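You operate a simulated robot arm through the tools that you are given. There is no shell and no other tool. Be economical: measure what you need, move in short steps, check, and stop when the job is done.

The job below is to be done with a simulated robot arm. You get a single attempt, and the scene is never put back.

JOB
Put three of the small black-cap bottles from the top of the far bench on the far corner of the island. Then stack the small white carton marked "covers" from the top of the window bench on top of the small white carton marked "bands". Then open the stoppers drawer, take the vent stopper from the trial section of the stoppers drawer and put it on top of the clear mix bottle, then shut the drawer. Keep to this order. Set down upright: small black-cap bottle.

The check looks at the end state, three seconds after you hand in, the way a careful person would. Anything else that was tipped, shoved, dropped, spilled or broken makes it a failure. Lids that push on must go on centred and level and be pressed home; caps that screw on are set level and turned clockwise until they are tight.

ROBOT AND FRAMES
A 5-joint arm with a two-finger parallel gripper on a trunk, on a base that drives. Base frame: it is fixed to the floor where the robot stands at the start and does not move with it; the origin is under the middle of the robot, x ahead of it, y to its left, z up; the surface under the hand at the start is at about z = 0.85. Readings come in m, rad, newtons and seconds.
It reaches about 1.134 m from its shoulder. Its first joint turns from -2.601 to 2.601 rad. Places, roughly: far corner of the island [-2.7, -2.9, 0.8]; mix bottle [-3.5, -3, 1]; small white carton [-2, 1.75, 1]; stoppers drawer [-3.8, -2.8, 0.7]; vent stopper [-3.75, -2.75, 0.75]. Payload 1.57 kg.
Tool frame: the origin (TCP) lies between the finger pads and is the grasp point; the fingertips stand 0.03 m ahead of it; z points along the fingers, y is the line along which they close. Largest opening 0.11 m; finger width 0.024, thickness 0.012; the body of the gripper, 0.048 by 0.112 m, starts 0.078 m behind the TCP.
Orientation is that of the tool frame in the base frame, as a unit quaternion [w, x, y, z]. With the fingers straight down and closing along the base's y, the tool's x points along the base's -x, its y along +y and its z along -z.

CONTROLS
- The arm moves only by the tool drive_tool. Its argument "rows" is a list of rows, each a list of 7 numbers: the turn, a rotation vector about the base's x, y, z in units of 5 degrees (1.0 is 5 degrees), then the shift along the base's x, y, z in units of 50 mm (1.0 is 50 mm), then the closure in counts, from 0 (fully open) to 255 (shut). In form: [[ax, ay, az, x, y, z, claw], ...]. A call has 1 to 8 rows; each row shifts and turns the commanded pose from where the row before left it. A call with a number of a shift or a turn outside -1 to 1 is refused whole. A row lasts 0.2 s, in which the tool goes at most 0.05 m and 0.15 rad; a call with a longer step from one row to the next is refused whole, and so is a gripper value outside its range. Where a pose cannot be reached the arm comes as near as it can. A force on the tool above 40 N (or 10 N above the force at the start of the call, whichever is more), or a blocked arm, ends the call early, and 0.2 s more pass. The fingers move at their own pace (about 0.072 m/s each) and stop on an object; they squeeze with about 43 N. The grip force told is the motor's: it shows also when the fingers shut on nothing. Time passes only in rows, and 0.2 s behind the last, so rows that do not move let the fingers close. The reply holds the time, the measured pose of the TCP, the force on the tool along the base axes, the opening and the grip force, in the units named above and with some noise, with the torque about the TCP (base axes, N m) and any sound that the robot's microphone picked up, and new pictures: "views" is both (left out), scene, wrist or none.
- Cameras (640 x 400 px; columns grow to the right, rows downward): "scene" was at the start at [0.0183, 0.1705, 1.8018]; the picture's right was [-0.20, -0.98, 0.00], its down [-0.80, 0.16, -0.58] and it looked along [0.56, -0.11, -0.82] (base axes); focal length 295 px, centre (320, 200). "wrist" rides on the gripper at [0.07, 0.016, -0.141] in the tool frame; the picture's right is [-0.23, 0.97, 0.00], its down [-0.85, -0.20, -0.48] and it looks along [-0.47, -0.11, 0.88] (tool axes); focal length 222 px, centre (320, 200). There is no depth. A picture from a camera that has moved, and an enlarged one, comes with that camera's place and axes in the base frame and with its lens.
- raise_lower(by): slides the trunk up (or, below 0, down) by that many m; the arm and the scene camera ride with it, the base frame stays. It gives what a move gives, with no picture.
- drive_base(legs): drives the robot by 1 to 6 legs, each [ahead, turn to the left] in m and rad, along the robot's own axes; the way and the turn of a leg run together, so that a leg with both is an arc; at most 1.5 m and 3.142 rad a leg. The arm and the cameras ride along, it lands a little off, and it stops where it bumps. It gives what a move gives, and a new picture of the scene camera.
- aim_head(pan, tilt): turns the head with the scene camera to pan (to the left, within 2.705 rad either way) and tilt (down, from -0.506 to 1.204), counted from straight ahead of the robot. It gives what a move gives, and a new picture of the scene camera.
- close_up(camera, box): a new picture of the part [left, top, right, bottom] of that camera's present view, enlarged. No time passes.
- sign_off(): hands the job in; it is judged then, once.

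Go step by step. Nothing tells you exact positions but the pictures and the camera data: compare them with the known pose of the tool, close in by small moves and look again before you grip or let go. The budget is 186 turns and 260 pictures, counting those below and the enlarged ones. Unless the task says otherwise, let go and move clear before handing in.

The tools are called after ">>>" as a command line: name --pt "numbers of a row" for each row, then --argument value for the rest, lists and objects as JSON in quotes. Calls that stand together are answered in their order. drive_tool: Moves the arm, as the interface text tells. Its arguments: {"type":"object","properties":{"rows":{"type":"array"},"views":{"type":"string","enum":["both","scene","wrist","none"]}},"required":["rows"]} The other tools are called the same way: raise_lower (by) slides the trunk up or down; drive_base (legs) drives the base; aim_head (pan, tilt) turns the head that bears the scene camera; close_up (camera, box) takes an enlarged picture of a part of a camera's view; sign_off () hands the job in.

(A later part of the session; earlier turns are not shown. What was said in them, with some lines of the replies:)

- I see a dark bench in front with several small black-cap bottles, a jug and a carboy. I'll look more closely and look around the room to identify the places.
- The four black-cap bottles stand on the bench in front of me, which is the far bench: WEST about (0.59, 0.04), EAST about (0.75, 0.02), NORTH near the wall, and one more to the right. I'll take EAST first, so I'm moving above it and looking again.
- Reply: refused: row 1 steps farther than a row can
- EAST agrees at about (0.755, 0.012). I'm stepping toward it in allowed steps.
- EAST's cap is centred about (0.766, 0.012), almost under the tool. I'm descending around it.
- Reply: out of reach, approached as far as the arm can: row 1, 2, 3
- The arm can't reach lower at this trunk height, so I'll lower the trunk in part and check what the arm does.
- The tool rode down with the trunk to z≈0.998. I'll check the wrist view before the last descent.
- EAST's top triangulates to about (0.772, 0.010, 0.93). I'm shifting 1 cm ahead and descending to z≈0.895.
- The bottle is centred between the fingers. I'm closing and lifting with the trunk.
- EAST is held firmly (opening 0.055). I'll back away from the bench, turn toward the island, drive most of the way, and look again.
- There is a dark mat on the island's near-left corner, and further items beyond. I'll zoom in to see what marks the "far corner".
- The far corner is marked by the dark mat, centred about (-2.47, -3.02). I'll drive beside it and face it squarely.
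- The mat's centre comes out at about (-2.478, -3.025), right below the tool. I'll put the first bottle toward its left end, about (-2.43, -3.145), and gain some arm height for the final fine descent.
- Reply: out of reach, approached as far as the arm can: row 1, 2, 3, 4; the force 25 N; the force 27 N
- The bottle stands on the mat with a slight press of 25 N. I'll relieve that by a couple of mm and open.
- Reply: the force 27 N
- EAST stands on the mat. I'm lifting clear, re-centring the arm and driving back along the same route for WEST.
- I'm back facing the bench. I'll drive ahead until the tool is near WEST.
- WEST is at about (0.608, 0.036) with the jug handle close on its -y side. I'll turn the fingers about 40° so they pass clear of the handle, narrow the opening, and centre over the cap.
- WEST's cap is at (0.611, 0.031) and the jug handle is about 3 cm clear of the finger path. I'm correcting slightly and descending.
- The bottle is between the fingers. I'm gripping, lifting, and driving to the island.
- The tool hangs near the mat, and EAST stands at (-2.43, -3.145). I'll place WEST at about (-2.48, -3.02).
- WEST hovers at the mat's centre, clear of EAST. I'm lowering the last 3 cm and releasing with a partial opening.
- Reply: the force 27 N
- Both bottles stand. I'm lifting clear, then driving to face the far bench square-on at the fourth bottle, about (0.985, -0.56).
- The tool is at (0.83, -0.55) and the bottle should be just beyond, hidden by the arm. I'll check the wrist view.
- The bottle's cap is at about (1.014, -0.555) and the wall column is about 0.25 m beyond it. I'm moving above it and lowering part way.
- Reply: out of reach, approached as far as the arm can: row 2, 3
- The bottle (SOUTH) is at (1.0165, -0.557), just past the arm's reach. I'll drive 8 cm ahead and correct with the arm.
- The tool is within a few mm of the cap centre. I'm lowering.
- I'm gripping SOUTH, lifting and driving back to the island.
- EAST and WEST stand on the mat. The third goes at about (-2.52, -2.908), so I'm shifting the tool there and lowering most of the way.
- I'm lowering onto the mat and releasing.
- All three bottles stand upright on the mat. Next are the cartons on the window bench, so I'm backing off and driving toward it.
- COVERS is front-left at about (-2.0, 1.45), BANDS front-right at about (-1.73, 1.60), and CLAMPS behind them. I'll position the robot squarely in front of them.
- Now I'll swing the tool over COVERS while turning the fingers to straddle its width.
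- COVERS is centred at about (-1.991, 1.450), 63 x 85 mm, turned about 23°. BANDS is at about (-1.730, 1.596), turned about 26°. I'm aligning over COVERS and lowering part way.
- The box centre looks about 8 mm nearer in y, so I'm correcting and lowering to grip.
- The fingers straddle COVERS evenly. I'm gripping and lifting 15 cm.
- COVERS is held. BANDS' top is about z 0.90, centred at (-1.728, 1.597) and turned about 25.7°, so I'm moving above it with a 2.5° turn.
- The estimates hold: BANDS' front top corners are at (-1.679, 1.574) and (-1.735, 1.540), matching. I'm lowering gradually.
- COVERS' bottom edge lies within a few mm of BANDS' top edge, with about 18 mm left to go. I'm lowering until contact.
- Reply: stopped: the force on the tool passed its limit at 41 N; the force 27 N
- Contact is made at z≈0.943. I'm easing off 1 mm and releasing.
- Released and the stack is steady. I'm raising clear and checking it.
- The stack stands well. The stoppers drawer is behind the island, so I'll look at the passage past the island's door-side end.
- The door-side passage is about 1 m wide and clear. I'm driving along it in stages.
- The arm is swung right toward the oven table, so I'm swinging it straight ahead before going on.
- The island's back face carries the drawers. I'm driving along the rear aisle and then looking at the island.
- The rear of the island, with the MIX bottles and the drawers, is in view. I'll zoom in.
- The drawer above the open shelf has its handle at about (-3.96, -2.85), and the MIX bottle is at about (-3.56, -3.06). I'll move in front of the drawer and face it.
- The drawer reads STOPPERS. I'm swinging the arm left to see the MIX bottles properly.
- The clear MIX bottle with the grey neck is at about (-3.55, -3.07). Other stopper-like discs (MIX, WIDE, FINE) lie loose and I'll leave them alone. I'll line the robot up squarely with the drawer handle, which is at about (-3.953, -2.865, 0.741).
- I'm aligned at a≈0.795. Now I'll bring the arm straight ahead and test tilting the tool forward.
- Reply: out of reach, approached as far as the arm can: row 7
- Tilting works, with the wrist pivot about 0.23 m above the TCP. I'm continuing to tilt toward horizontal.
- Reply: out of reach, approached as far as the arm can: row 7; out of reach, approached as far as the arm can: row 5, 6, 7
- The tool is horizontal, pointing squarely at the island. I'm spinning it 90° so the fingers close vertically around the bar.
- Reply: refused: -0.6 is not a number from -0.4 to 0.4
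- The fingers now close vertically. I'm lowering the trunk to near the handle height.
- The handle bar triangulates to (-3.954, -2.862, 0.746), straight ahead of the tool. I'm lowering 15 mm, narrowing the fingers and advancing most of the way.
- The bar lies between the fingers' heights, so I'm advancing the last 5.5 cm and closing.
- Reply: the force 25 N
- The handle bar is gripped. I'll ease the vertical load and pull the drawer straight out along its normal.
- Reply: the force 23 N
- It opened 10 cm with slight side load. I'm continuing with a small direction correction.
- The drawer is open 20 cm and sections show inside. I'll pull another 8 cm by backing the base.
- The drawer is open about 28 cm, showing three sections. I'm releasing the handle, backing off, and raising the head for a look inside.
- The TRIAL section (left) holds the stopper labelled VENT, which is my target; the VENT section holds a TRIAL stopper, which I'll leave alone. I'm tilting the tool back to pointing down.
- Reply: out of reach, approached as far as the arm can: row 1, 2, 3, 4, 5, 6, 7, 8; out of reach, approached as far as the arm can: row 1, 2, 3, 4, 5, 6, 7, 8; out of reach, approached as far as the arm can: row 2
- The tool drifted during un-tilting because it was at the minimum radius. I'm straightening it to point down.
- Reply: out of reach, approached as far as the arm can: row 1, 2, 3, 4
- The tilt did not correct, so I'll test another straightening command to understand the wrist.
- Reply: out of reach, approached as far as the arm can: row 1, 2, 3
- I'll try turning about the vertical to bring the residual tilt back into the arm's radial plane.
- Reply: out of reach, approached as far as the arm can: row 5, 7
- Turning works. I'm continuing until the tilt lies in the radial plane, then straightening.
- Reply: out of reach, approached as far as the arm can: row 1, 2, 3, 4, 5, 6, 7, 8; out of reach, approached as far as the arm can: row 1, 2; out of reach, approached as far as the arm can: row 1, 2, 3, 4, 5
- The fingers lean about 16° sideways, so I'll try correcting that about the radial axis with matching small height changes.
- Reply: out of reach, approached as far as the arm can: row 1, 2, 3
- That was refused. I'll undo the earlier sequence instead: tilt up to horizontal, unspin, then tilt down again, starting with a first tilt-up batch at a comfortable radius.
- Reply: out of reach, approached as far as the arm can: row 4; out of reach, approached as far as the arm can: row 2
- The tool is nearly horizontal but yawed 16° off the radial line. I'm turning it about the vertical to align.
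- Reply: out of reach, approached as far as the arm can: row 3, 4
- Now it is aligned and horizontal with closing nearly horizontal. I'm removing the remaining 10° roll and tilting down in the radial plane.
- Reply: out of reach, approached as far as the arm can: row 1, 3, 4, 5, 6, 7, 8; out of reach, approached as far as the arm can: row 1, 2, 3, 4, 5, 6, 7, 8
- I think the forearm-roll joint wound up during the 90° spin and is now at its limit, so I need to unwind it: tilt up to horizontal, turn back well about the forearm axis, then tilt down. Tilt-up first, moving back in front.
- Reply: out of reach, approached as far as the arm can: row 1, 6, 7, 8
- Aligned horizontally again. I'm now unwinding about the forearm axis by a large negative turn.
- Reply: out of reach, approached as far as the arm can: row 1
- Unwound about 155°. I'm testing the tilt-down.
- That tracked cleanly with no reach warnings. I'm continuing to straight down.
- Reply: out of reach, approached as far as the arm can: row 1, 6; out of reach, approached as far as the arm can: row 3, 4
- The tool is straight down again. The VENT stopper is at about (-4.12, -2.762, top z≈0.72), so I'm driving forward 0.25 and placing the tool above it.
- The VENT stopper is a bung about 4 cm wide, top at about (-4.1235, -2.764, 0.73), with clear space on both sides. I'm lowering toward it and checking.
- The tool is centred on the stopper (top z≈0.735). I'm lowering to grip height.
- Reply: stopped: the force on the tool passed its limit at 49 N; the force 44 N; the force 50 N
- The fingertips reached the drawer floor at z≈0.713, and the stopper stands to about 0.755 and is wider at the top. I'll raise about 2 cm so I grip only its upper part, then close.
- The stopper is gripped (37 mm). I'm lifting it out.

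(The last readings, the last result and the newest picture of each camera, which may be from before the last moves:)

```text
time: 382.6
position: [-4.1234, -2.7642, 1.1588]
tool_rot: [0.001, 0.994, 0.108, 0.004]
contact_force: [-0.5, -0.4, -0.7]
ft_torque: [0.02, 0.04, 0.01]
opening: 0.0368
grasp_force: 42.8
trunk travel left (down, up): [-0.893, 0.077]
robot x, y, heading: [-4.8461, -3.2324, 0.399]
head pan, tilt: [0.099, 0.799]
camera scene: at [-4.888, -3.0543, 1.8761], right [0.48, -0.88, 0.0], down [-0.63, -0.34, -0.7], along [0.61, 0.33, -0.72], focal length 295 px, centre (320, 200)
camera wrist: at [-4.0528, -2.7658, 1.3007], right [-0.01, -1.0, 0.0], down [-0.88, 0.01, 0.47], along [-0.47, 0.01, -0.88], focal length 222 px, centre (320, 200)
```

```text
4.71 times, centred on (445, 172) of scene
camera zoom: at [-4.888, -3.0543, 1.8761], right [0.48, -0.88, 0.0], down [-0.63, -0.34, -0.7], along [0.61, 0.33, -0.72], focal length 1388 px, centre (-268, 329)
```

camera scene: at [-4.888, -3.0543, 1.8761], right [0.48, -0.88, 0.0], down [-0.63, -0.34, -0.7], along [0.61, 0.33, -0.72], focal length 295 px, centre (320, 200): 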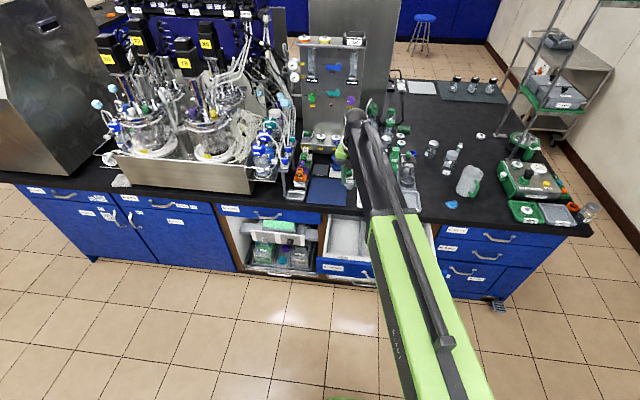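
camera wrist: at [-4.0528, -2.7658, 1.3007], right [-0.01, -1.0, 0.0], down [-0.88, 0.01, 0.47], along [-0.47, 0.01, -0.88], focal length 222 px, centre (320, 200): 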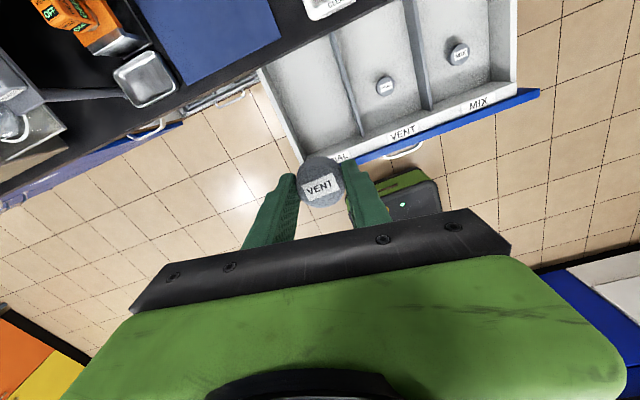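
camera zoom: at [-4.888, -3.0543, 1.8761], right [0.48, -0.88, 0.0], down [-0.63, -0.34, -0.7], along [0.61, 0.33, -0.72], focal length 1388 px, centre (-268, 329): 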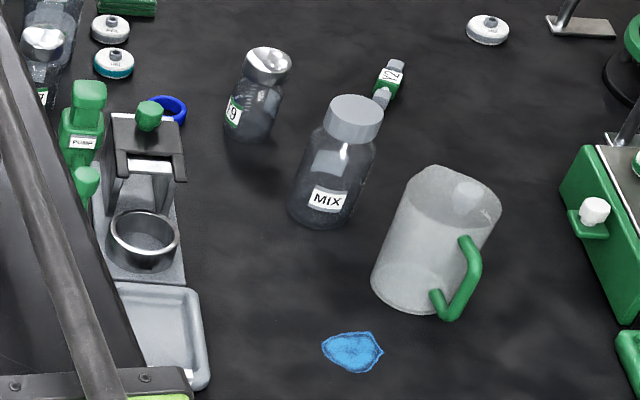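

The stopper is held upright. I'll raise the trunk, then reposition the base to the right of the open drawer, facing the MIX bottle at about (-3.54, -3.08).

>>> raise_lower --by 0.07

>>> drive_base --legs '[[0, -0.975], [0.727, 0], [0, 0.963]]'

>>> drive_tool --pt "0 0 0 0 0 0 255" --views "wrist"

```text
time: 383.6
position: [-4.1234, -2.7645, 1.2307]
tool_rot: [0.0, 0.994, 0.108, 0.003]
contact_force: [-0.6, -0.7, -0.7]
ft_torque: [0.0, 0.01, 0.01]
opening: 0.0368
grasp_force: 43.2
trunk travel left (down, up): [-0.963, 0.007]
robot x, y, heading: [-4.8434, -3.233, 0.398]
head pan, tilt: [0.099, 0.799]
```

```text
time: 392.6
position: [-3.4981, -3.178, 1.2293]
tool_rot: [0.002, 0.995, 0.099, 0.002]
contact_force: [0.6, 1.1, -0.7]
ft_torque: [-0.12, -0.02, 0.0]
opening: 0.0367
grasp_force: 43.1
trunk travel left (down, up): [-0.963, 0.007]
robot x, y, heading: [-4.2367, -3.6131, 0.367]
head pan, tilt: [0.099, 0.799]
camera scene: at [-4.2746, -3.4314, 1.9455], right [0.45, -0.89, 0.0], down [-0.64, -0.33, -0.7], along [0.62, 0.31, -0.72], focal length 295 px, centre (320, 200)
```

scene: 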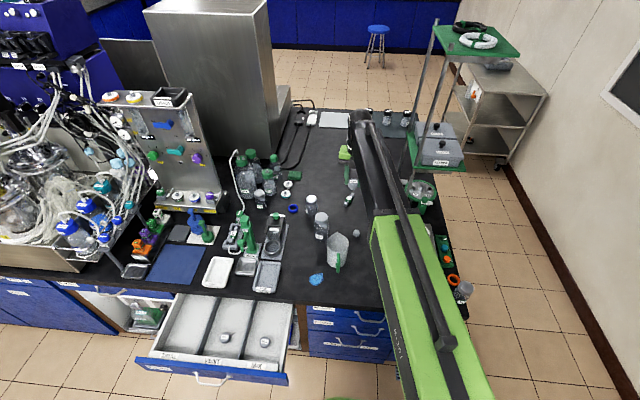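

```text
time: 393.0
position: [-3.4978, -3.1788, 1.2302]
tool_rot: [0.002, 0.995, 0.1, 0.002]
contact_force: [-0.3, 0.5, -1.6]
ft_torque: [-0.07, -0.03, 0.01]
opening: 0.0366
grasp_force: 43.2
trunk travel left (down, up): [-0.963, 0.007]
robot x, y, heading: [-4.2359, -3.6147, 0.369]
head pan, tilt: [0.099, 0.799]
camera wrist: at [-3.4284, -3.1814, 1.3707], right [-0.03, -1.0, 0.0], down [-0.88, 0.03, 0.47], along [-0.47, 0.01, -0.88], focal length 222 px, centre (320, 200)
```

wrist: 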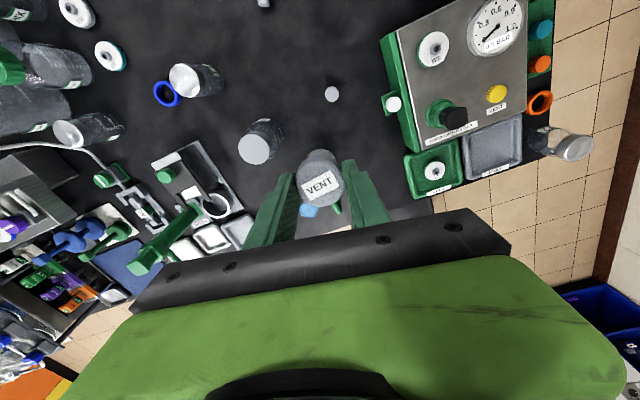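

>>> close_up --camera "wrist" --box '[200, 70, 360, 190]'

>>> close_up --camera "scene" --box '[230, 140, 370, 280]'

>>> close_up --camera "scene" --box '[290, 185, 350, 245]'

```text
3.33 times, centred on (280, 130) of wrist
camera zoom: at [-3.4284, -3.1814, 1.3707], right [-0.03, -1.0, 0.0], down [-0.88, 0.03, 0.47], along [-0.47, 0.01, -0.88], focal length 740 px, centre (453, 433)
```

zoom: 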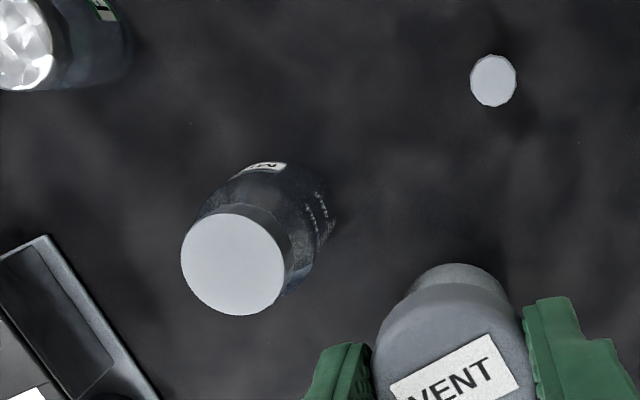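

```text
2.86 times, centred on (300, 210) of scene
camera zoom: at [-4.2749, -3.4343, 1.9458], right [0.45, -0.89, 0.0], down [-0.64, -0.33, -0.7], along [0.62, 0.32, -0.72], focal length 843 px, centre (377, 171)
```

zoom: 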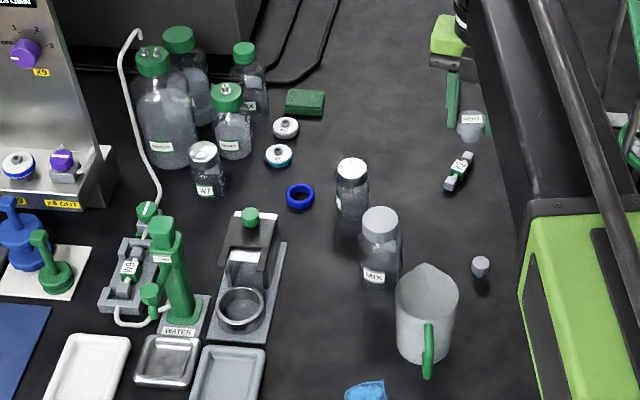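

```text
6.67 times, centred on (320, 215) of scene
camera zoom: at [-4.2749, -3.4343, 1.9458], right [0.45, -0.89, 0.0], down [-0.64, -0.33, -0.7], along [0.62, 0.32, -0.72], focal length 1966 px, centre (320, 100)
```

zoom: 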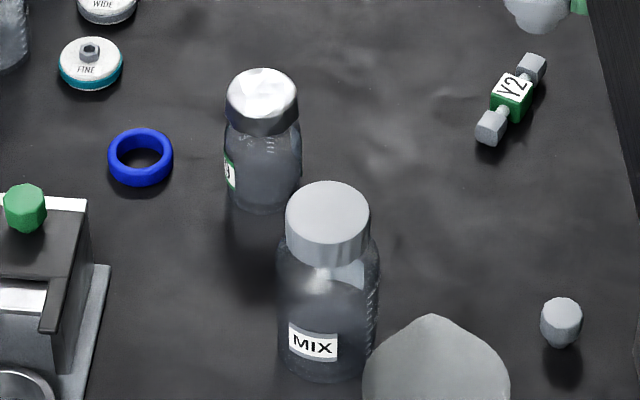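

The MIX bottle's flat grey top is at about (-3.531, -3.060, 0.982), 55 mm wide. I'm moving the stopper above it and lowering to a few cm above.

>>> drive_tool --pt "0 0 0 -0.235 0.79 0 255" --pt "0 0 0 -0.235 0.79 0 255" --pt "0 0 0 -0.235 0.79 0 255" --pt "0 0 0 0 0 0 255" --views "none"

>>> raise_lower --by -0.15

>>> drive_tool --pt "0 0 0 0 0 0 255" --views "both"

>>> close_up --camera "wrist" --box '[240, 100, 400, 220]'

>>> close_up --camera "scene" --box '[280, 130, 380, 210]'

```text
time: 394.0
position: [-3.5336, -3.0624, 1.2288]
tool_rot: [0.0, 0.995, 0.098, 0.002]
contact_force: [-0.2, 0.3, -0.6]
ft_torque: [0.01, 0.02, 0.0]
opening: 0.0367
grasp_force: 43.7
trunk travel left (down, up): [-0.963, 0.007]
robot x, y, heading: [-4.2361, -3.6167, 0.372]
head pan, tilt: [0.099, 0.799]
```

```text
time: 395.7
position: [-3.5335, -3.0631, 1.0808]
tool_rot: [0.0, 0.995, 0.098, 0.003]
contact_force: [-0.4, -0.2, 0.0]
ft_torque: [-0.03, 0.01, 0.0]
opening: 0.0365
grasp_force: 42.9
trunk travel left (down, up): [-0.813, 0.157]
robot x, y, heading: [-4.2355, -3.6164, 0.367]
head pan, tilt: [0.099, 0.799]
```

```text
time: 396.1
position: [-3.5338, -3.0634, 1.0795]
tool_rot: [0.001, 0.995, 0.097, 0.003]
contact_force: [-0.2, 0.1, -0.5]
ft_torque: [0.03, 0.01, 0.01]
opening: 0.0363
grasp_force: 43.3
trunk travel left (down, up): [-0.813, 0.157]
robot x, y, heading: [-4.2396, -3.6152, 0.376]
head pan, tilt: [0.099, 0.799]
camera scene: at [-4.2731, -3.4376, 1.7962], right [0.45, -0.89, 0.0], down [-0.64, -0.33, -0.7], along [0.62, 0.32, -0.72], focal length 295 px, centre (320, 200)
camera wrist: at [-3.4626, -3.0659, 1.2207], right [-0.03, -1.0, 0.0], down [-0.88, 0.03, 0.47], along [-0.47, 0.01, -0.88], focal length 222 px, centre (320, 200)
```

scene: 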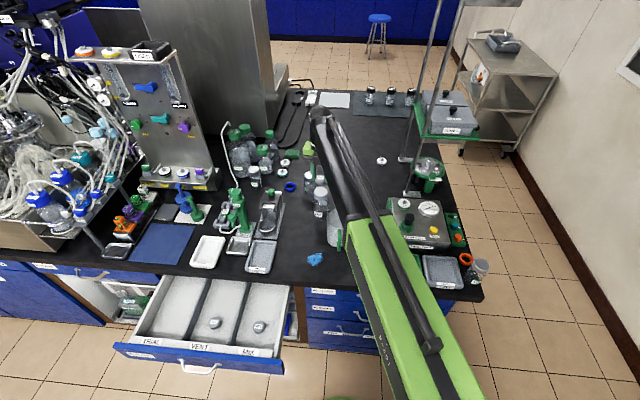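
wrist: 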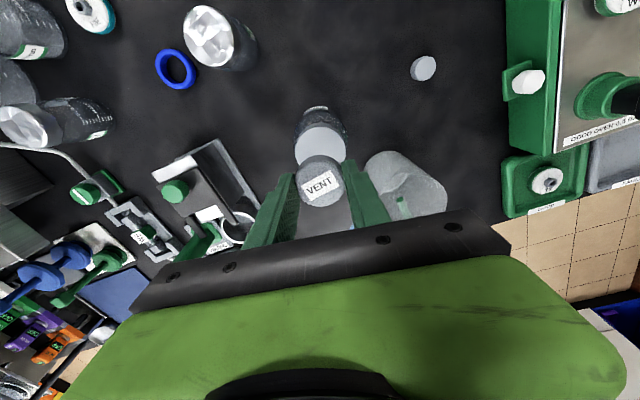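

```text
3.33 times, centred on (320, 160) of wrist
camera zoom: at [-3.4626, -3.0659, 1.2207], right [-0.03, -1.0, 0.0], down [-0.88, 0.03, 0.47], along [-0.47, 0.01, -0.88], focal length 740 px, centre (320, 333)
```

zoom: 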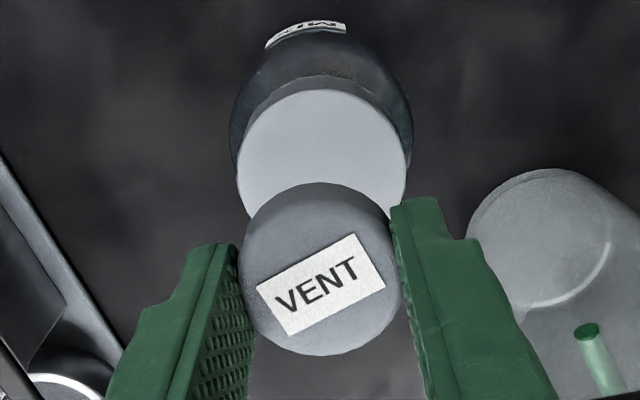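

```text
5.00 times, centred on (330, 170) of scene
camera zoom: at [-4.2731, -3.4376, 1.7962], right [0.45, -0.89, 0.0], down [-0.64, -0.33, -0.7], along [0.62, 0.32, -0.72], focal length 1475 px, centre (270, 350)
```

zoom: 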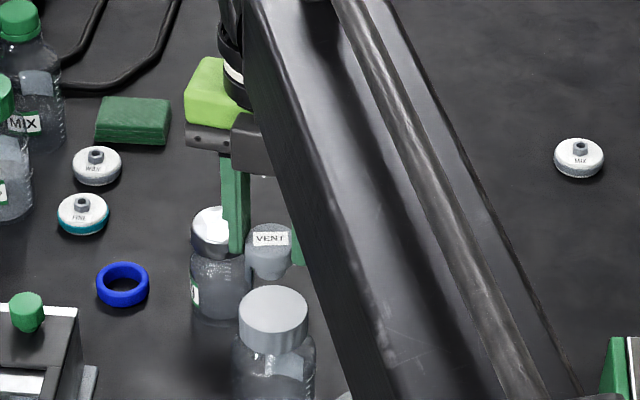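

The stopper and bottle top agree within about 2–3 mm. I'm lowering close and checking once more.

>>> raise_lower --by -0.04

>>> close_up --camera "wrist" --box '[240, 100, 400, 220]'

>>> close_up --camera "scene" --box '[290, 120, 370, 200]'

```text
time: 397.0
position: [-3.5335, -3.0633, 1.0404]
tool_rot: [0.001, 0.995, 0.098, 0.003]
contact_force: [0.2, -0.1, -0.8]
ft_torque: [0.02, -0.01, 0.01]
opening: 0.0364
grasp_force: 43.1
trunk travel left (down, up): [-0.773, 0.197]
robot x, y, heading: [-4.2386, -3.6176, 0.371]
head pan, tilt: [0.099, 0.799]
```

```text
3.33 times, centred on (320, 160) of wrist
camera zoom: at [-3.4627, -3.066, 1.1807], right [-0.03, -1.0, 0.0], down [-0.88, 0.03, 0.47], along [-0.47, 0.01, -0.88], focal length 740 px, centre (320, 333)
```

zoom: 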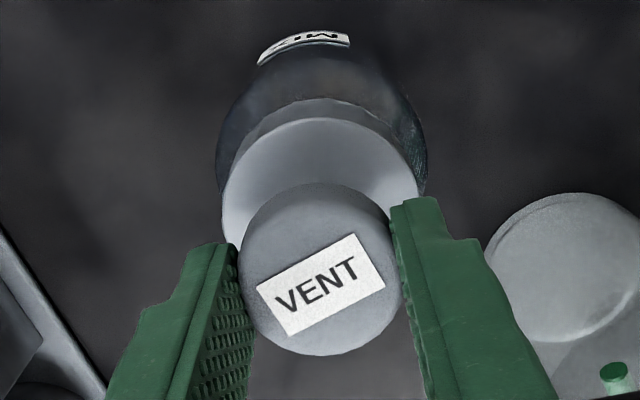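

```text
5.00 times, centred on (330, 160) of scene
camera zoom: at [-4.2731, -3.4377, 1.7561], right [0.45, -0.89, 0.0], down [-0.64, -0.33, -0.7], along [0.62, 0.32, -0.72], focal length 1475 px, centre (270, 400)
```

zoom: 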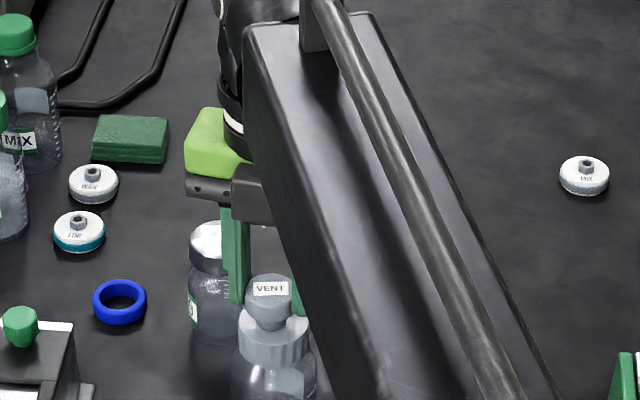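

On re-checking, the stopper sits about 4 mm nearer than the cap centre, so I'm shifting +4 mm in x and then lowering to contact.

>>> drive_tool --pt "0 0 0 0.08 0.0 0 255" --pt "0 0 0 0 0 0 255" --views "none"

>>> raise_lower --by -0.006

>>> raise_lower --by -0.003

```text
time: 397.6
position: [-3.5302, -3.0627, 1.0402]
tool_rot: [0.0, 0.995, 0.098, 0.003]
contact_force: [0.5, 0.7, -0.3]
ft_torque: [-0.01, -0.01, -0.01]
opening: 0.0365
grasp_force: 43.1
trunk travel left (down, up): [-0.773, 0.197]
robot x, y, heading: [-4.2366, -3.6168, 0.375]
head pan, tilt: [0.099, 0.799]
```

```text
time: 398.1
position: [-3.5308, -3.0633, 1.0376]
tool_rot: [0.0, 0.995, 0.099, 0.005]
contact_force: [6.3, 4.5, 35.6]
ft_torque: [0.27, -0.37, -0.01]
opening: 0.0364
grasp_force: 42.8
trunk travel left (down, up): [-0.767, 0.203]
robot x, y, heading: [-4.239, -3.618, 0.374]
head pan, tilt: [0.099, 0.799]
```

```text
time: 398.4
position: [-3.5298, -3.0632, 1.0368]
tool_rot: [-0.001, 0.995, 0.098, 0.004]
contact_force: [2.5, 3.0, 33.7]
ft_torque: [0.14, -0.06, -0.03]
opening: 0.0364
grasp_force: 42.9
trunk travel left (down, up): [-0.767, 0.203]
robot x, y, heading: [-4.237, -3.6146, 0.368]
head pan, tilt: [0.099, 0.799]
stopped: the force on the tool passed its limit at 53 N (the readings are from after the stop); the commanded pose is now the measured one
```

Contact was made with 35–50 N of press. I'll look at how it sits.

>>> close_up --camera "wrist" --box '[240, 100, 400, 220]'

>>> close_up --camera "scene" --box '[290, 130, 370, 210]'

```text
3.33 times, centred on (320, 160) of wrist
camera zoom: at [-3.4601, -3.067, 1.1777], right [-0.03, -1.0, 0.0], down [-0.88, 0.03, 0.47], along [-0.47, 0.02, -0.88], focal length 740 px, centre (320, 333)
```

zoom: 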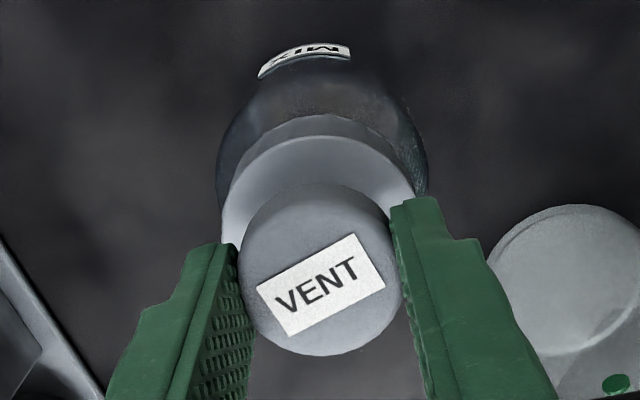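

```text
5.00 times, centred on (330, 170) of scene
camera zoom: at [-4.2766, -3.4401, 1.7506], right [0.45, -0.89, 0.0], down [-0.64, -0.32, -0.7], along [0.62, 0.32, -0.71], focal length 1475 px, centre (270, 350)
```

zoom: 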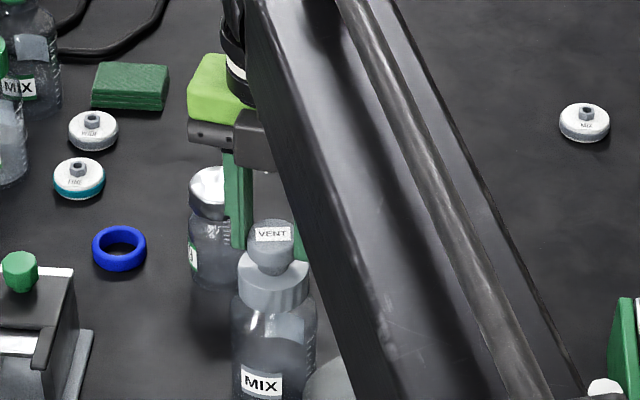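

It sits centred and level on the bottle top. I'm easing the load and releasing gently.

>>> raise_lower --by 0.001

>>> drive_tool --pt "0 0 0 0 0 0 150" --pt "0 0 0 0 0 0 130" --pt "0 0 0 0 0 0 110" --pt "0 0 0 0 0 0 110" --views "wrist"

>>> close_up --camera "scene" --box '[290, 130, 370, 210]'

```text
time: 398.9
position: [-3.5296, -3.0642, 1.0372]
tool_rot: [-0.001, 0.995, 0.099, 0.004]
contact_force: [0.9, 1.1, 22.3]
ft_torque: [0.08, 0.0, 0.01]
opening: 0.0362
grasp_force: 43.5
trunk travel left (down, up): [-0.768, 0.202]
robot x, y, heading: [-4.2366, -3.6174, 0.37]
head pan, tilt: [0.099, 0.799]
```

```text
time: 399.9
position: [-3.5271, -3.0625, 1.0358]
tool_rot: [0.0, 0.995, 0.099, 0.004]
contact_force: [0.2, 0.9, -0.9]
ft_torque: [0.02, 0.01, 0.01]
opening: 0.0628
grasp_force: 0.0
trunk travel left (down, up): [-0.768, 0.202]
robot x, y, heading: [-4.2355, -3.6183, 0.368]
head pan, tilt: [0.099, 0.799]
camera wrist: at [-3.458, -3.0653, 1.1757], right [-0.03, -1.0, 0.0], down [-0.88, 0.03, 0.47], along [-0.47, 0.02, -0.88], focal length 222 px, centre (320, 200)
```

wrist: 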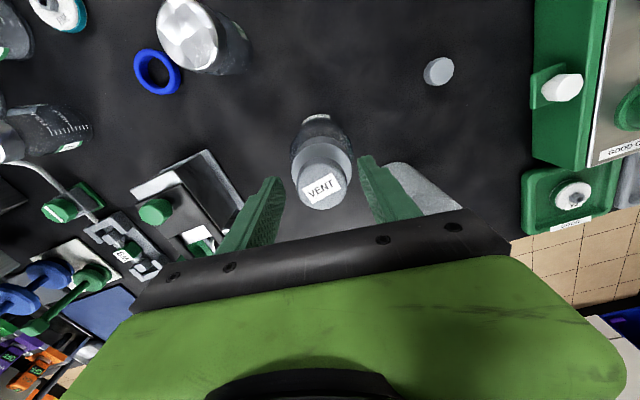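

```text
5.00 times, centred on (330, 170) of scene
camera zoom: at [-4.2729, -3.4375, 1.7511], right [0.45, -0.89, 0.0], down [-0.64, -0.33, -0.7], along [0.62, 0.32, -0.72], focal length 1475 px, centre (270, 350)
```

zoom: 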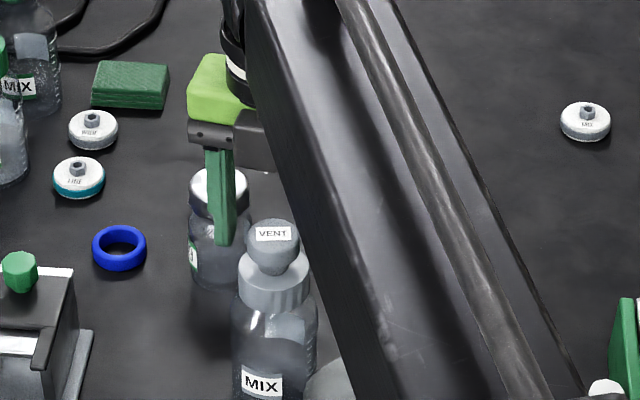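

The stopper stands on its own. I'm raising clear and checking it from above.

>>> raise_lower --by 0.19

>>> drive_tool --pt "0 0 0 0.3 -0.8 0 110" --pt "0 0 0 0.3 -0.8 0 110" --pt "0 0 0 0 0 0 255" --pt "0 0 0 0 0 0 255" --views "scene"

>>> close_up --camera "scene" --box '[270, 150, 370, 260]'

>>> close_up --camera "wrist" --box '[180, 60, 340, 180]'

```text
time: 402.0
position: [-3.5282, -3.062, 1.226]
tool_rot: [0.001, 0.995, 0.1, 0.003]
contact_force: [-0.3, -0.2, -0.3]
ft_torque: [0.02, -0.02, 0.02]
opening: 0.0624
grasp_force: 0.0
trunk travel left (down, up): [-0.958, 0.012]
robot x, y, heading: [-4.2361, -3.6185, 0.375]
head pan, tilt: [0.099, 0.799]
```

```text
time: 403.0
position: [-3.5006, -3.1451, 1.2254]
tool_rot: [0.0, 0.995, 0.099, 0.004]
contact_force: [-0.2, -0.1, 0.0]
ft_torque: [0.01, -0.01, 0.0]
opening: 0.0
grasp_force: 12.1
trunk travel left (down, up): [-0.958, 0.012]
robot x, y, heading: [-4.2399, -3.6184, 0.374]
head pan, tilt: [0.099, 0.799]
camera scene: at [-4.2731, -3.4379, 1.9412], right [0.45, -0.89, 0.0], down [-0.64, -0.33, -0.7], along [0.62, 0.32, -0.72], focal length 295 px, centre (320, 200)
```

scene: 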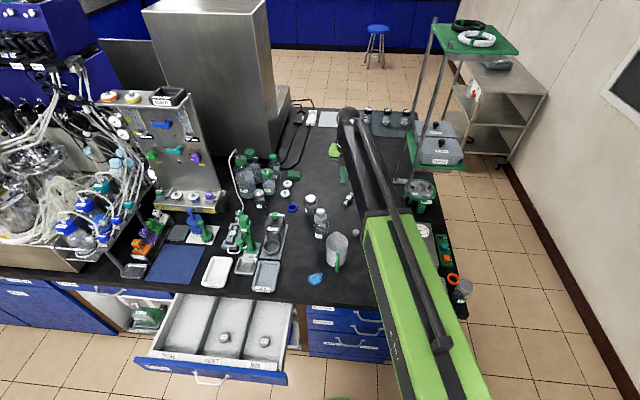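

```text
3.64 times, centred on (320, 205) of scene
camera zoom: at [-4.2731, -3.4379, 1.9412], right [0.45, -0.89, 0.0], down [-0.64, -0.33, -0.7], along [0.62, 0.32, -0.72], focal length 1072 px, centre (320, 182)
```

zoom: 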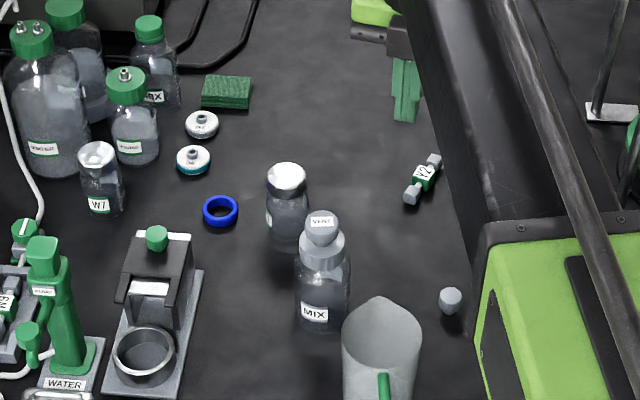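

```text
3.33 times, centred on (260, 120) of wrist
camera zoom: at [-3.4301, -3.1481, 1.3659], right [-0.03, -1.0, 0.0], down [-0.88, 0.03, 0.47], along [-0.47, 0.02, -0.88], focal length 740 px, centre (520, 467)
```

zoom: 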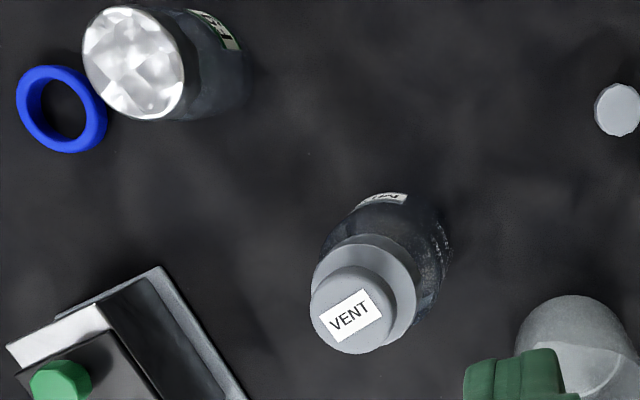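

The VENT stopper sits centred on the clear MIX bottle. Now to shut the drawer, I'm returning the base in front of it.

>>> drive_base --legs '[[0, -0.762], [-0.844, 0], [0, 0.776]]'

```text
time: 411.5
position: [-4.2922, -2.818, 1.2268]
tool_rot: [-0.001, 0.993, 0.119, 0.003]
contact_force: [0.8, -1.9, -0.1]
ft_torque: [0.09, 0.06, -0.04]
opening: 0.0
grasp_force: 21.4
trunk travel left (down, up): [-0.958, 0.012]
robot x, y, heading: [-5.017, -3.3025, 0.405]
head pan, tilt: [0.099, 0.799]
camera scene: at [-5.0559, -3.1295, 1.9417], right [0.48, -0.88, 0.0], down [-0.63, -0.34, -0.7], along [0.61, 0.34, -0.72], focal length 295 px, centre (320, 200)
```

scene: 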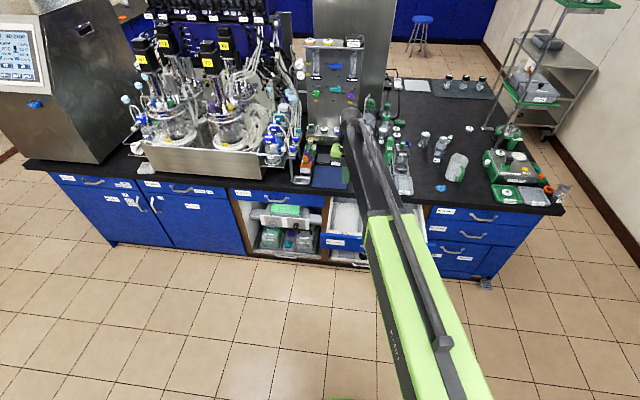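

I'm bringing the arm straight in front of the handle and tilting the closed fingers 30° forward, so the gripper body stays clear of the counter edge.

>>> drive_tool --pt "0 0 0 0.025 -0.91 0 255" --pt "0 0 0 0.025 -0.91 0 255" --pt "0 0 0 0.025 -0.91 0 255" --pt "0 0 0 0.025 -0.91 0 255" --pt "0.378 -0.926 0 0 0 0.02 255" --pt "0.378 -0.926 0 0 0 0.05 255" --pt "0.378 -0.926 0 0 0 0.087 255" --pt "0.378 -0.926 0 0 0 0.12 255" --views "none"

>>> drive_tool --pt "0.378 -0.926 0 0 0 0.156 255" --pt "0.378 -0.926 0 0 0 0.184 255" --pt "0 0 0 0 0 0 255" --views "both"

```text
time: 413.3
position: [-4.2874, -2.9961, 1.2398]
tool_rot: [-0.047, 0.977, 0.116, 0.171]
contact_force: [-0.2, -0.5, 0.3]
ft_torque: [0.01, 0.05, -0.01]
opening: 0.0002
grasp_force: 21.1
trunk travel left (down, up): [-0.958, 0.012]
robot x, y, heading: [-5.0124, -3.2973, 0.396]
head pan, tilt: [0.099, 0.799]
```

```text
time: 414.1
position: [-4.2879, -2.9964, 1.258]
tool_rot: [-0.069, 0.958, 0.114, 0.253]
contact_force: [0.2, -0.1, -0.1]
ft_torque: [-0.01, -0.01, 0.01]
opening: 0.0
grasp_force: 21.3
trunk travel left (down, up): [-0.958, 0.012]
robot x, y, heading: [-5.0183, -3.3013, 0.401]
head pan, tilt: [0.099, 0.799]
camera scene: at [-5.0573, -3.124, 1.9411], right [0.48, -0.88, 0.0], down [-0.63, -0.34, -0.7], along [0.61, 0.34, -0.72], focal length 295 px, centre (320, 200)
camera wrist: at [-4.2909, -3.0276, 1.4124], right [0.05, -0.98, -0.19], down [-1.0, -0.05, 0.0], along [-0.01, 0.19, -0.98], focal length 222 px, centre (320, 200)
```

scene: 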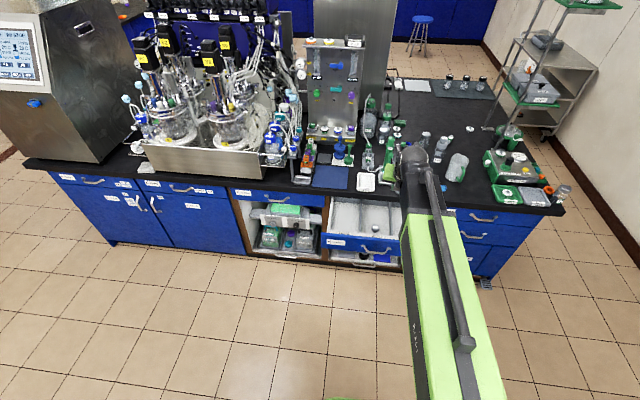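
wrist: 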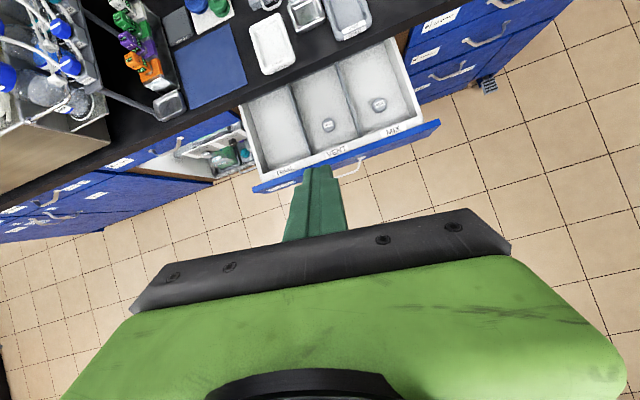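

The handle is straight ahead, about 9 cm in front of the fingers. I'm lowering to handle height.

>>> raise_lower --by -0.4

>>> raise_lower --by -0.103

>>> drive_tool --pt "0 0 0 0 0 0 255" --views "both"

```text
time: 417.9
position: [-4.2866, -2.9967, 0.8579]
tool_rot: [-0.068, 0.958, 0.113, 0.253]
contact_force: [-0.4, -0.4, 0.4]
ft_torque: [-0.02, 0.04, 0.0]
opening: 0.0
grasp_force: 20.9
trunk travel left (down, up): [-0.558, 0.412]
robot x, y, heading: [-5.0137, -3.3003, 0.395]
head pan, tilt: [0.099, 0.799]
```

```text
time: 419.2
position: [-4.2867, -2.9972, 0.7548]
tool_rot: [-0.068, 0.958, 0.114, 0.253]
contact_force: [0.1, 0.6, 0.5]
ft_torque: [-0.01, 0.0, 0.01]
opening: 0.0
grasp_force: 21.5
trunk travel left (down, up): [-0.455, 0.515]
robot x, y, heading: [-5.0197, -3.3015, 0.401]
head pan, tilt: [0.099, 0.799]
```

```text
time: 419.6
position: [-4.2873, -2.9984, 0.7543]
tool_rot: [-0.069, 0.958, 0.114, 0.253]
contact_force: [-0.6, -0.2, -0.6]
ft_torque: [0.03, -0.01, -0.03]
opening: 0.0001
grasp_force: 21.0
trunk travel left (down, up): [-0.455, 0.515]
robot x, y, heading: [-5.0198, -3.299, 0.401]
head pan, tilt: [0.099, 0.799]
camera scene: at [-5.0573, -3.124, 1.4382], right [0.48, -0.88, 0.0], down [-0.63, -0.34, -0.7], along [0.61, 0.34, -0.72], focal length 295 px, centre (320, 200)
camera wrist: at [-4.2909, -3.0276, 0.9093], right [0.05, -0.98, -0.19], down [-1.0, -0.05, 0.0], along [-0.01, 0.19, -0.98], focal length 222 px, centre (320, 200)
```

scene: 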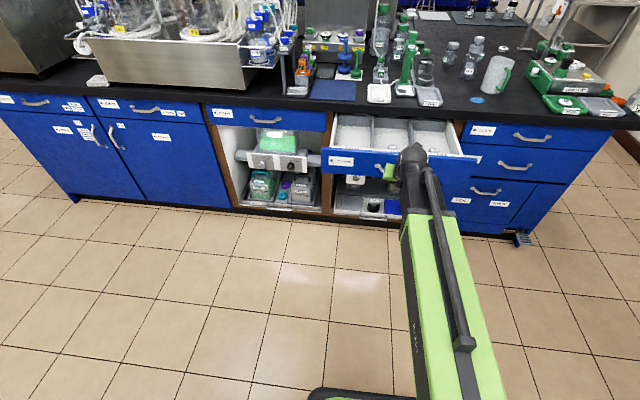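
wrist: 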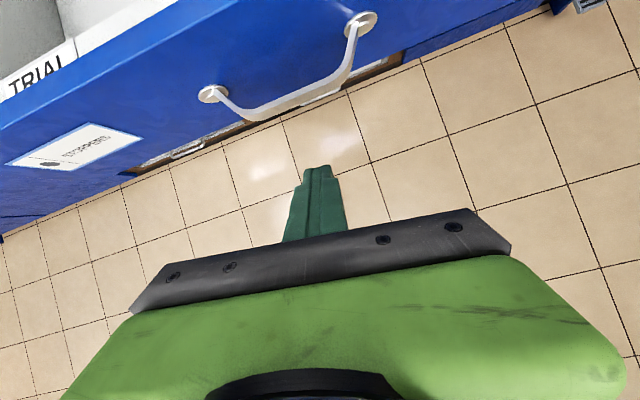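

The closed fingers face the bar's middle. I'm pushing forward along the drawer's line.

>>> drive_tool --pt "0 0 0 0.7 0.285 0 255" --pt "0 0 0 0.7 0.285 0 255" --pt "0 0 0 0.7 0.285 0 255" --pt "0 0 0 0.7 0.285 0 255" --pt "0 0 0 0.7 0.285 0 255" --views "wrist"

```text
time: 420.9
position: [-4.113, -2.9269, 0.7549]
tool_rot: [-0.069, 0.958, 0.114, 0.254]
contact_force: [-0.1, -0.5, -0.4]
ft_torque: [0.0, -0.01, 0.02]
opening: 0.0
grasp_force: 21.3
trunk travel left (down, up): [-0.455, 0.515]
robot x, y, heading: [-5.0175, -3.3039, 0.399]
head pan, tilt: [0.099, 0.799]
camera wrist: at [-4.1166, -2.9572, 0.9095], right [0.05, -0.98, -0.19], down [-1.0, -0.05, 0.0], along [-0.01, 0.19, -0.98], focal length 222 px, centre (320, 200)
```

wrist: 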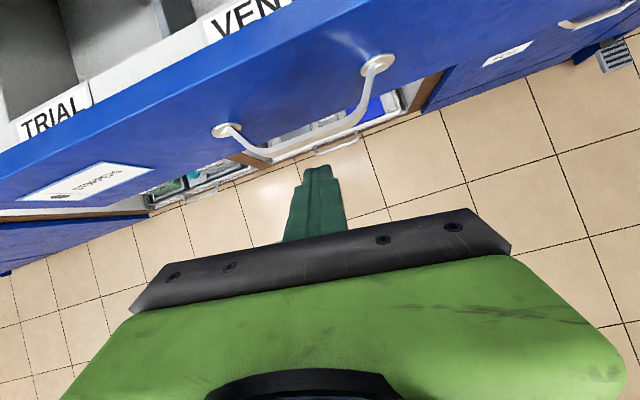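

The drawer is moving in (about 12 cm so far). I'm continuing with the base.

>>> drive_base --legs '[[0.12, 0]]'

>>> drive_tool --pt "0 0 0 0 0 0 255" --views "wrist"

```text
time: 422.1
position: [-4.0029, -2.8795, 0.7547]
tool_rot: [-0.069, 0.958, 0.114, 0.254]
contact_force: [0.4, 0.4, 0.4]
ft_torque: [0.01, 0.04, -0.04]
opening: 0.0
grasp_force: 21.4
trunk travel left (down, up): [-0.455, 0.515]
robot x, y, heading: [-4.9047, -3.2529, 0.399]
head pan, tilt: [0.099, 0.799]
camera scene: at [-4.9463, -3.0768, 1.4382], right [0.48, -0.88, 0.0], down [-0.63, -0.34, -0.7], along [0.61, 0.34, -0.72], focal length 295 px, centre (320, 200)
```

scene: 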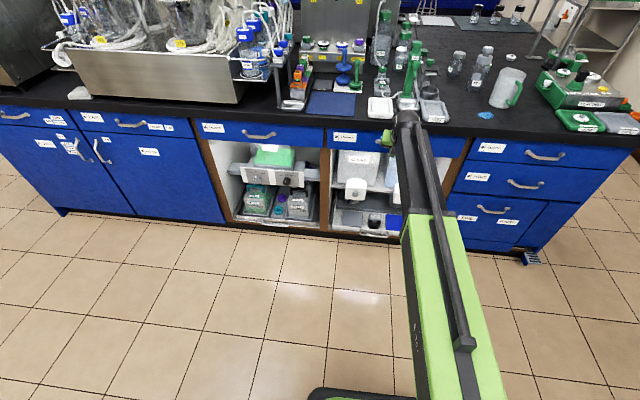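

```text
time: 422.5
position: [-4.0027, -2.8807, 0.7552]
tool_rot: [-0.069, 0.958, 0.113, 0.254]
contact_force: [-0.3, 0.3, 0.4]
ft_torque: [-0.03, 0.02, 0.01]
opening: 0.0001
grasp_force: 21.0
trunk travel left (down, up): [-0.455, 0.515]
robot x, y, heading: [-4.9042, -3.256, 0.399]
head pan, tilt: [0.099, 0.799]
camera wrist: at [-4.006, -2.9102, 0.9094], right [0.05, -0.98, -0.19], down [-1.0, -0.05, 0.0], along [-0.01, 0.19, -0.98], focal length 222 px, centre (320, 200)
```

wrist: 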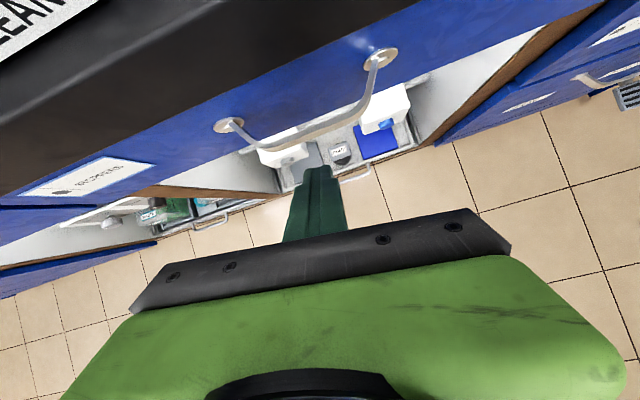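

Almost shut. I'm pushing the last few centimetres with the arm until the drawer stops.

>>> drive_tool --pt "0 0 0 0.28 0.115 0 255" --pt "0 0 0 0.28 0.115 0 255" --pt "0 0 0 0.28 0.115 0 255" --pt "0 0 0 0.28 0.115 0 255" --views "wrist"

```text
time: 423.1
position: [-3.98, -2.87, 0.7533]
tool_rot: [-0.066, 0.961, 0.114, 0.244]
contact_force: [-1.3, -0.1, -5.5]
ft_torque: [-0.08, 0.11, 0.0]
opening: 0.0
grasp_force: 22.0
trunk travel left (down, up): [-0.455, 0.515]
robot x, y, heading: [-4.9038, -3.255, 0.406]
head pan, tilt: [0.099, 0.799]
stopped in row 3: the force on the tool passed its limit at 59 N (the readings are from after the stop); the commanded pose is now the measured one
camera wrist: at [-3.9814, -2.9, 0.9068], right [0.05, -0.98, -0.18], down [-1.0, -0.05, 0.02], along [-0.03, 0.18, -0.98], focal length 222 px, centre (320, 200)
```

wrist: 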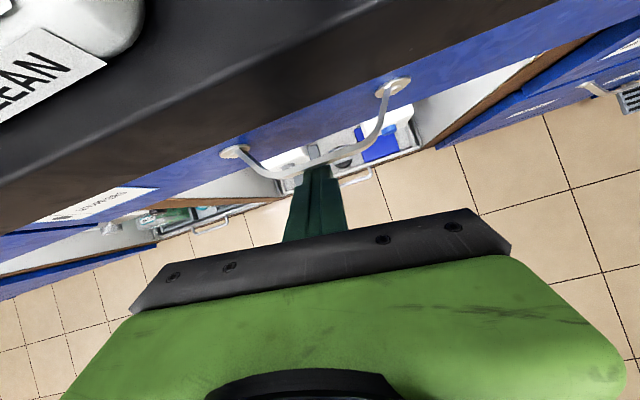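

It hit a firm stop at the expected closed position. I'm backing off and verifying.

>>> drive_tool --pt "0 0 0 -0.7 -0.285 0 255" --pt "0 0 0 -0.7 -0.285 0 255" --pt "0 0 0 -0.7 -0.285 0 255" --pt "0 0 0 0 0 0 255" --views "none"

>>> drive_base --legs '[[-0.2, 0]]'

>>> aim_head --pan 0.2 --tilt 0.6

>>> close_up --camera "scene" --box '[200, 110, 520, 310]'

```text
time: 424.1
position: [-4.0863, -2.9139, 0.7525]
tool_rot: [-0.067, 0.96, 0.113, 0.246]
contact_force: [-0.1, -0.4, 0.8]
ft_torque: [-0.02, 0.01, 0.03]
opening: 0.0001
grasp_force: 20.9
trunk travel left (down, up): [-0.455, 0.515]
robot x, y, heading: [-4.9101, -3.2554, 0.4]
head pan, tilt: [0.099, 0.799]
```

```text
time: 425.7
position: [-4.2712, -2.9965, 0.7518]
tool_rot: [-0.066, 0.961, 0.113, 0.245]
contact_force: [0.9, 1.0, -0.4]
ft_torque: [0.01, 0.03, 0.02]
opening: 0.0001
grasp_force: 21.2
trunk travel left (down, up): [-0.455, 0.515]
robot x, y, heading: [-5.0929, -3.3351, 0.399]
head pan, tilt: [0.099, 0.799]
camera scene: at [-5.1325, -3.156, 1.4381], right [0.48, -0.88, 0.0], down [-0.63, -0.34, -0.7], along [0.61, 0.33, -0.72], focal length 295 px, centre (320, 200)
```

scene: 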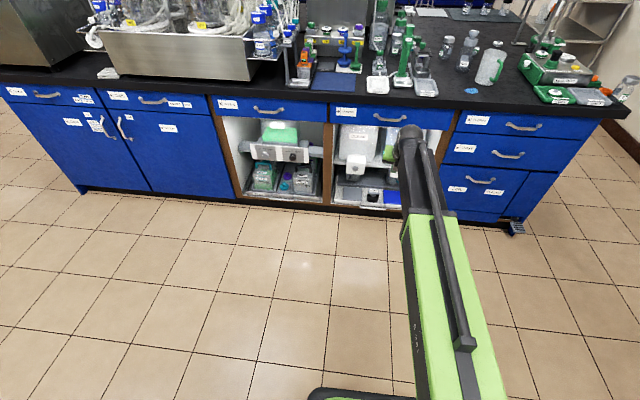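

```text
time: 426.5
position: [-4.2715, -2.9957, 0.7523]
tool_rot: [-0.066, 0.961, 0.112, 0.245]
contact_force: [0.2, -0.1, -0.2]
ft_torque: [0.03, 0.0, -0.01]
opening: 0.0
grasp_force: 21.2
trunk travel left (down, up): [-0.455, 0.515]
robot x, y, heading: [-5.0934, -3.3353, 0.4]
head pan, tilt: [0.201, 0.6]
camera scene: at [-5.1307, -3.1449, 1.455], right [0.56, -0.83, 0.0], down [-0.47, -0.32, -0.82], along [0.68, 0.47, -0.57], focal length 295 px, centre (320, 200)
```

scene: 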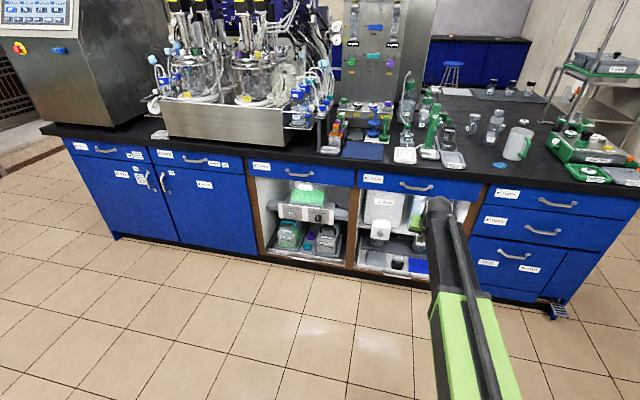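

```text
2.00 times, centred on (360, 210) of scene
camera zoom: at [-5.1307, -3.1449, 1.455], right [0.56, -0.83, 0.0], down [-0.47, -0.32, -0.82], along [0.68, 0.47, -0.57], focal length 590 px, centre (240, 180)
```

zoom: 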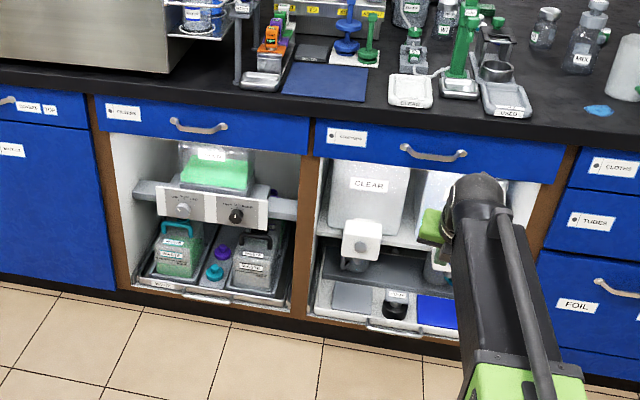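

>>> close_up --camera "scene" --box '[335, 160, 415, 210]'

>>> close_up --camera "scene" --box '[440, 170, 520, 220]'

>>> close_up --camera "scene" --box '[450, 70, 550, 150]'

```text
8.00 times, centred on (375, 185) of scene
camera zoom: at [-5.1307, -3.1449, 1.455], right [0.56, -0.83, 0.0], down [-0.47, -0.32, -0.82], along [0.68, 0.47, -0.57], focal length 2359 px, centre (-120, 320)
```

zoom: 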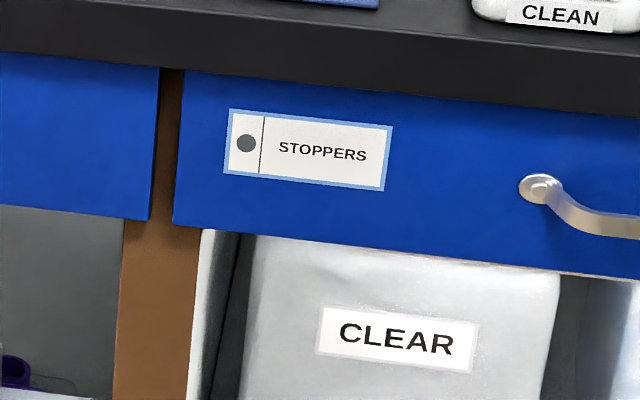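

```text
8.00 times, centred on (480, 195) of scene
camera zoom: at [-5.1307, -3.1449, 1.455], right [0.56, -0.83, 0.0], down [-0.47, -0.32, -0.82], along [0.68, 0.47, -0.57], focal length 2359 px, centre (-960, 240)
```

zoom: 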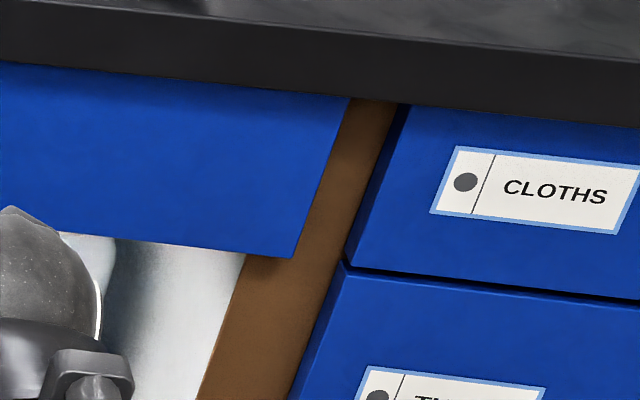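

```text
5.00 times, centred on (500, 110) of scene
camera zoom: at [-5.1307, -3.1449, 1.455], right [0.56, -0.83, 0.0], down [-0.47, -0.32, -0.82], along [0.68, 0.47, -0.57], focal length 1475 px, centre (-580, 650)
```

zoom: 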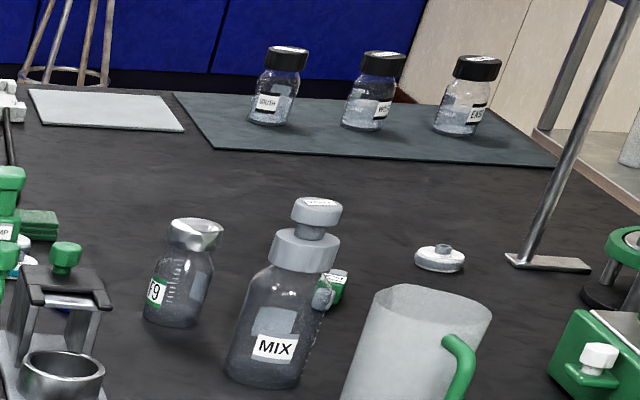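

All three bottles stand upright on the mat, the VENT stopper sits level on the clear MIX bottle, and the STOPPERS drawer is flush with its neighbour. The carton stack was left standing, and the arm is clear, so I'm handing in.

>>> sign_off

```text
The job is handed in.
```

I've handed the job in, with every step done in the order you gave:
- **Bottles:** three black-cap bottles (EAST, WEST, SOUTH) stand upright on the mat at the far corner of the island.
- **Cartons:** "covers" is stacked on "bands".
- **Stopper:** the vent stopper from the trial section sits centred on the clear mix bottle. That bottle's top is flat and solid with no visible opening, so the stopper rests on it, pressed with about 50 N, rather than going in.
- **Drawer:** the stoppers drawer is shut.
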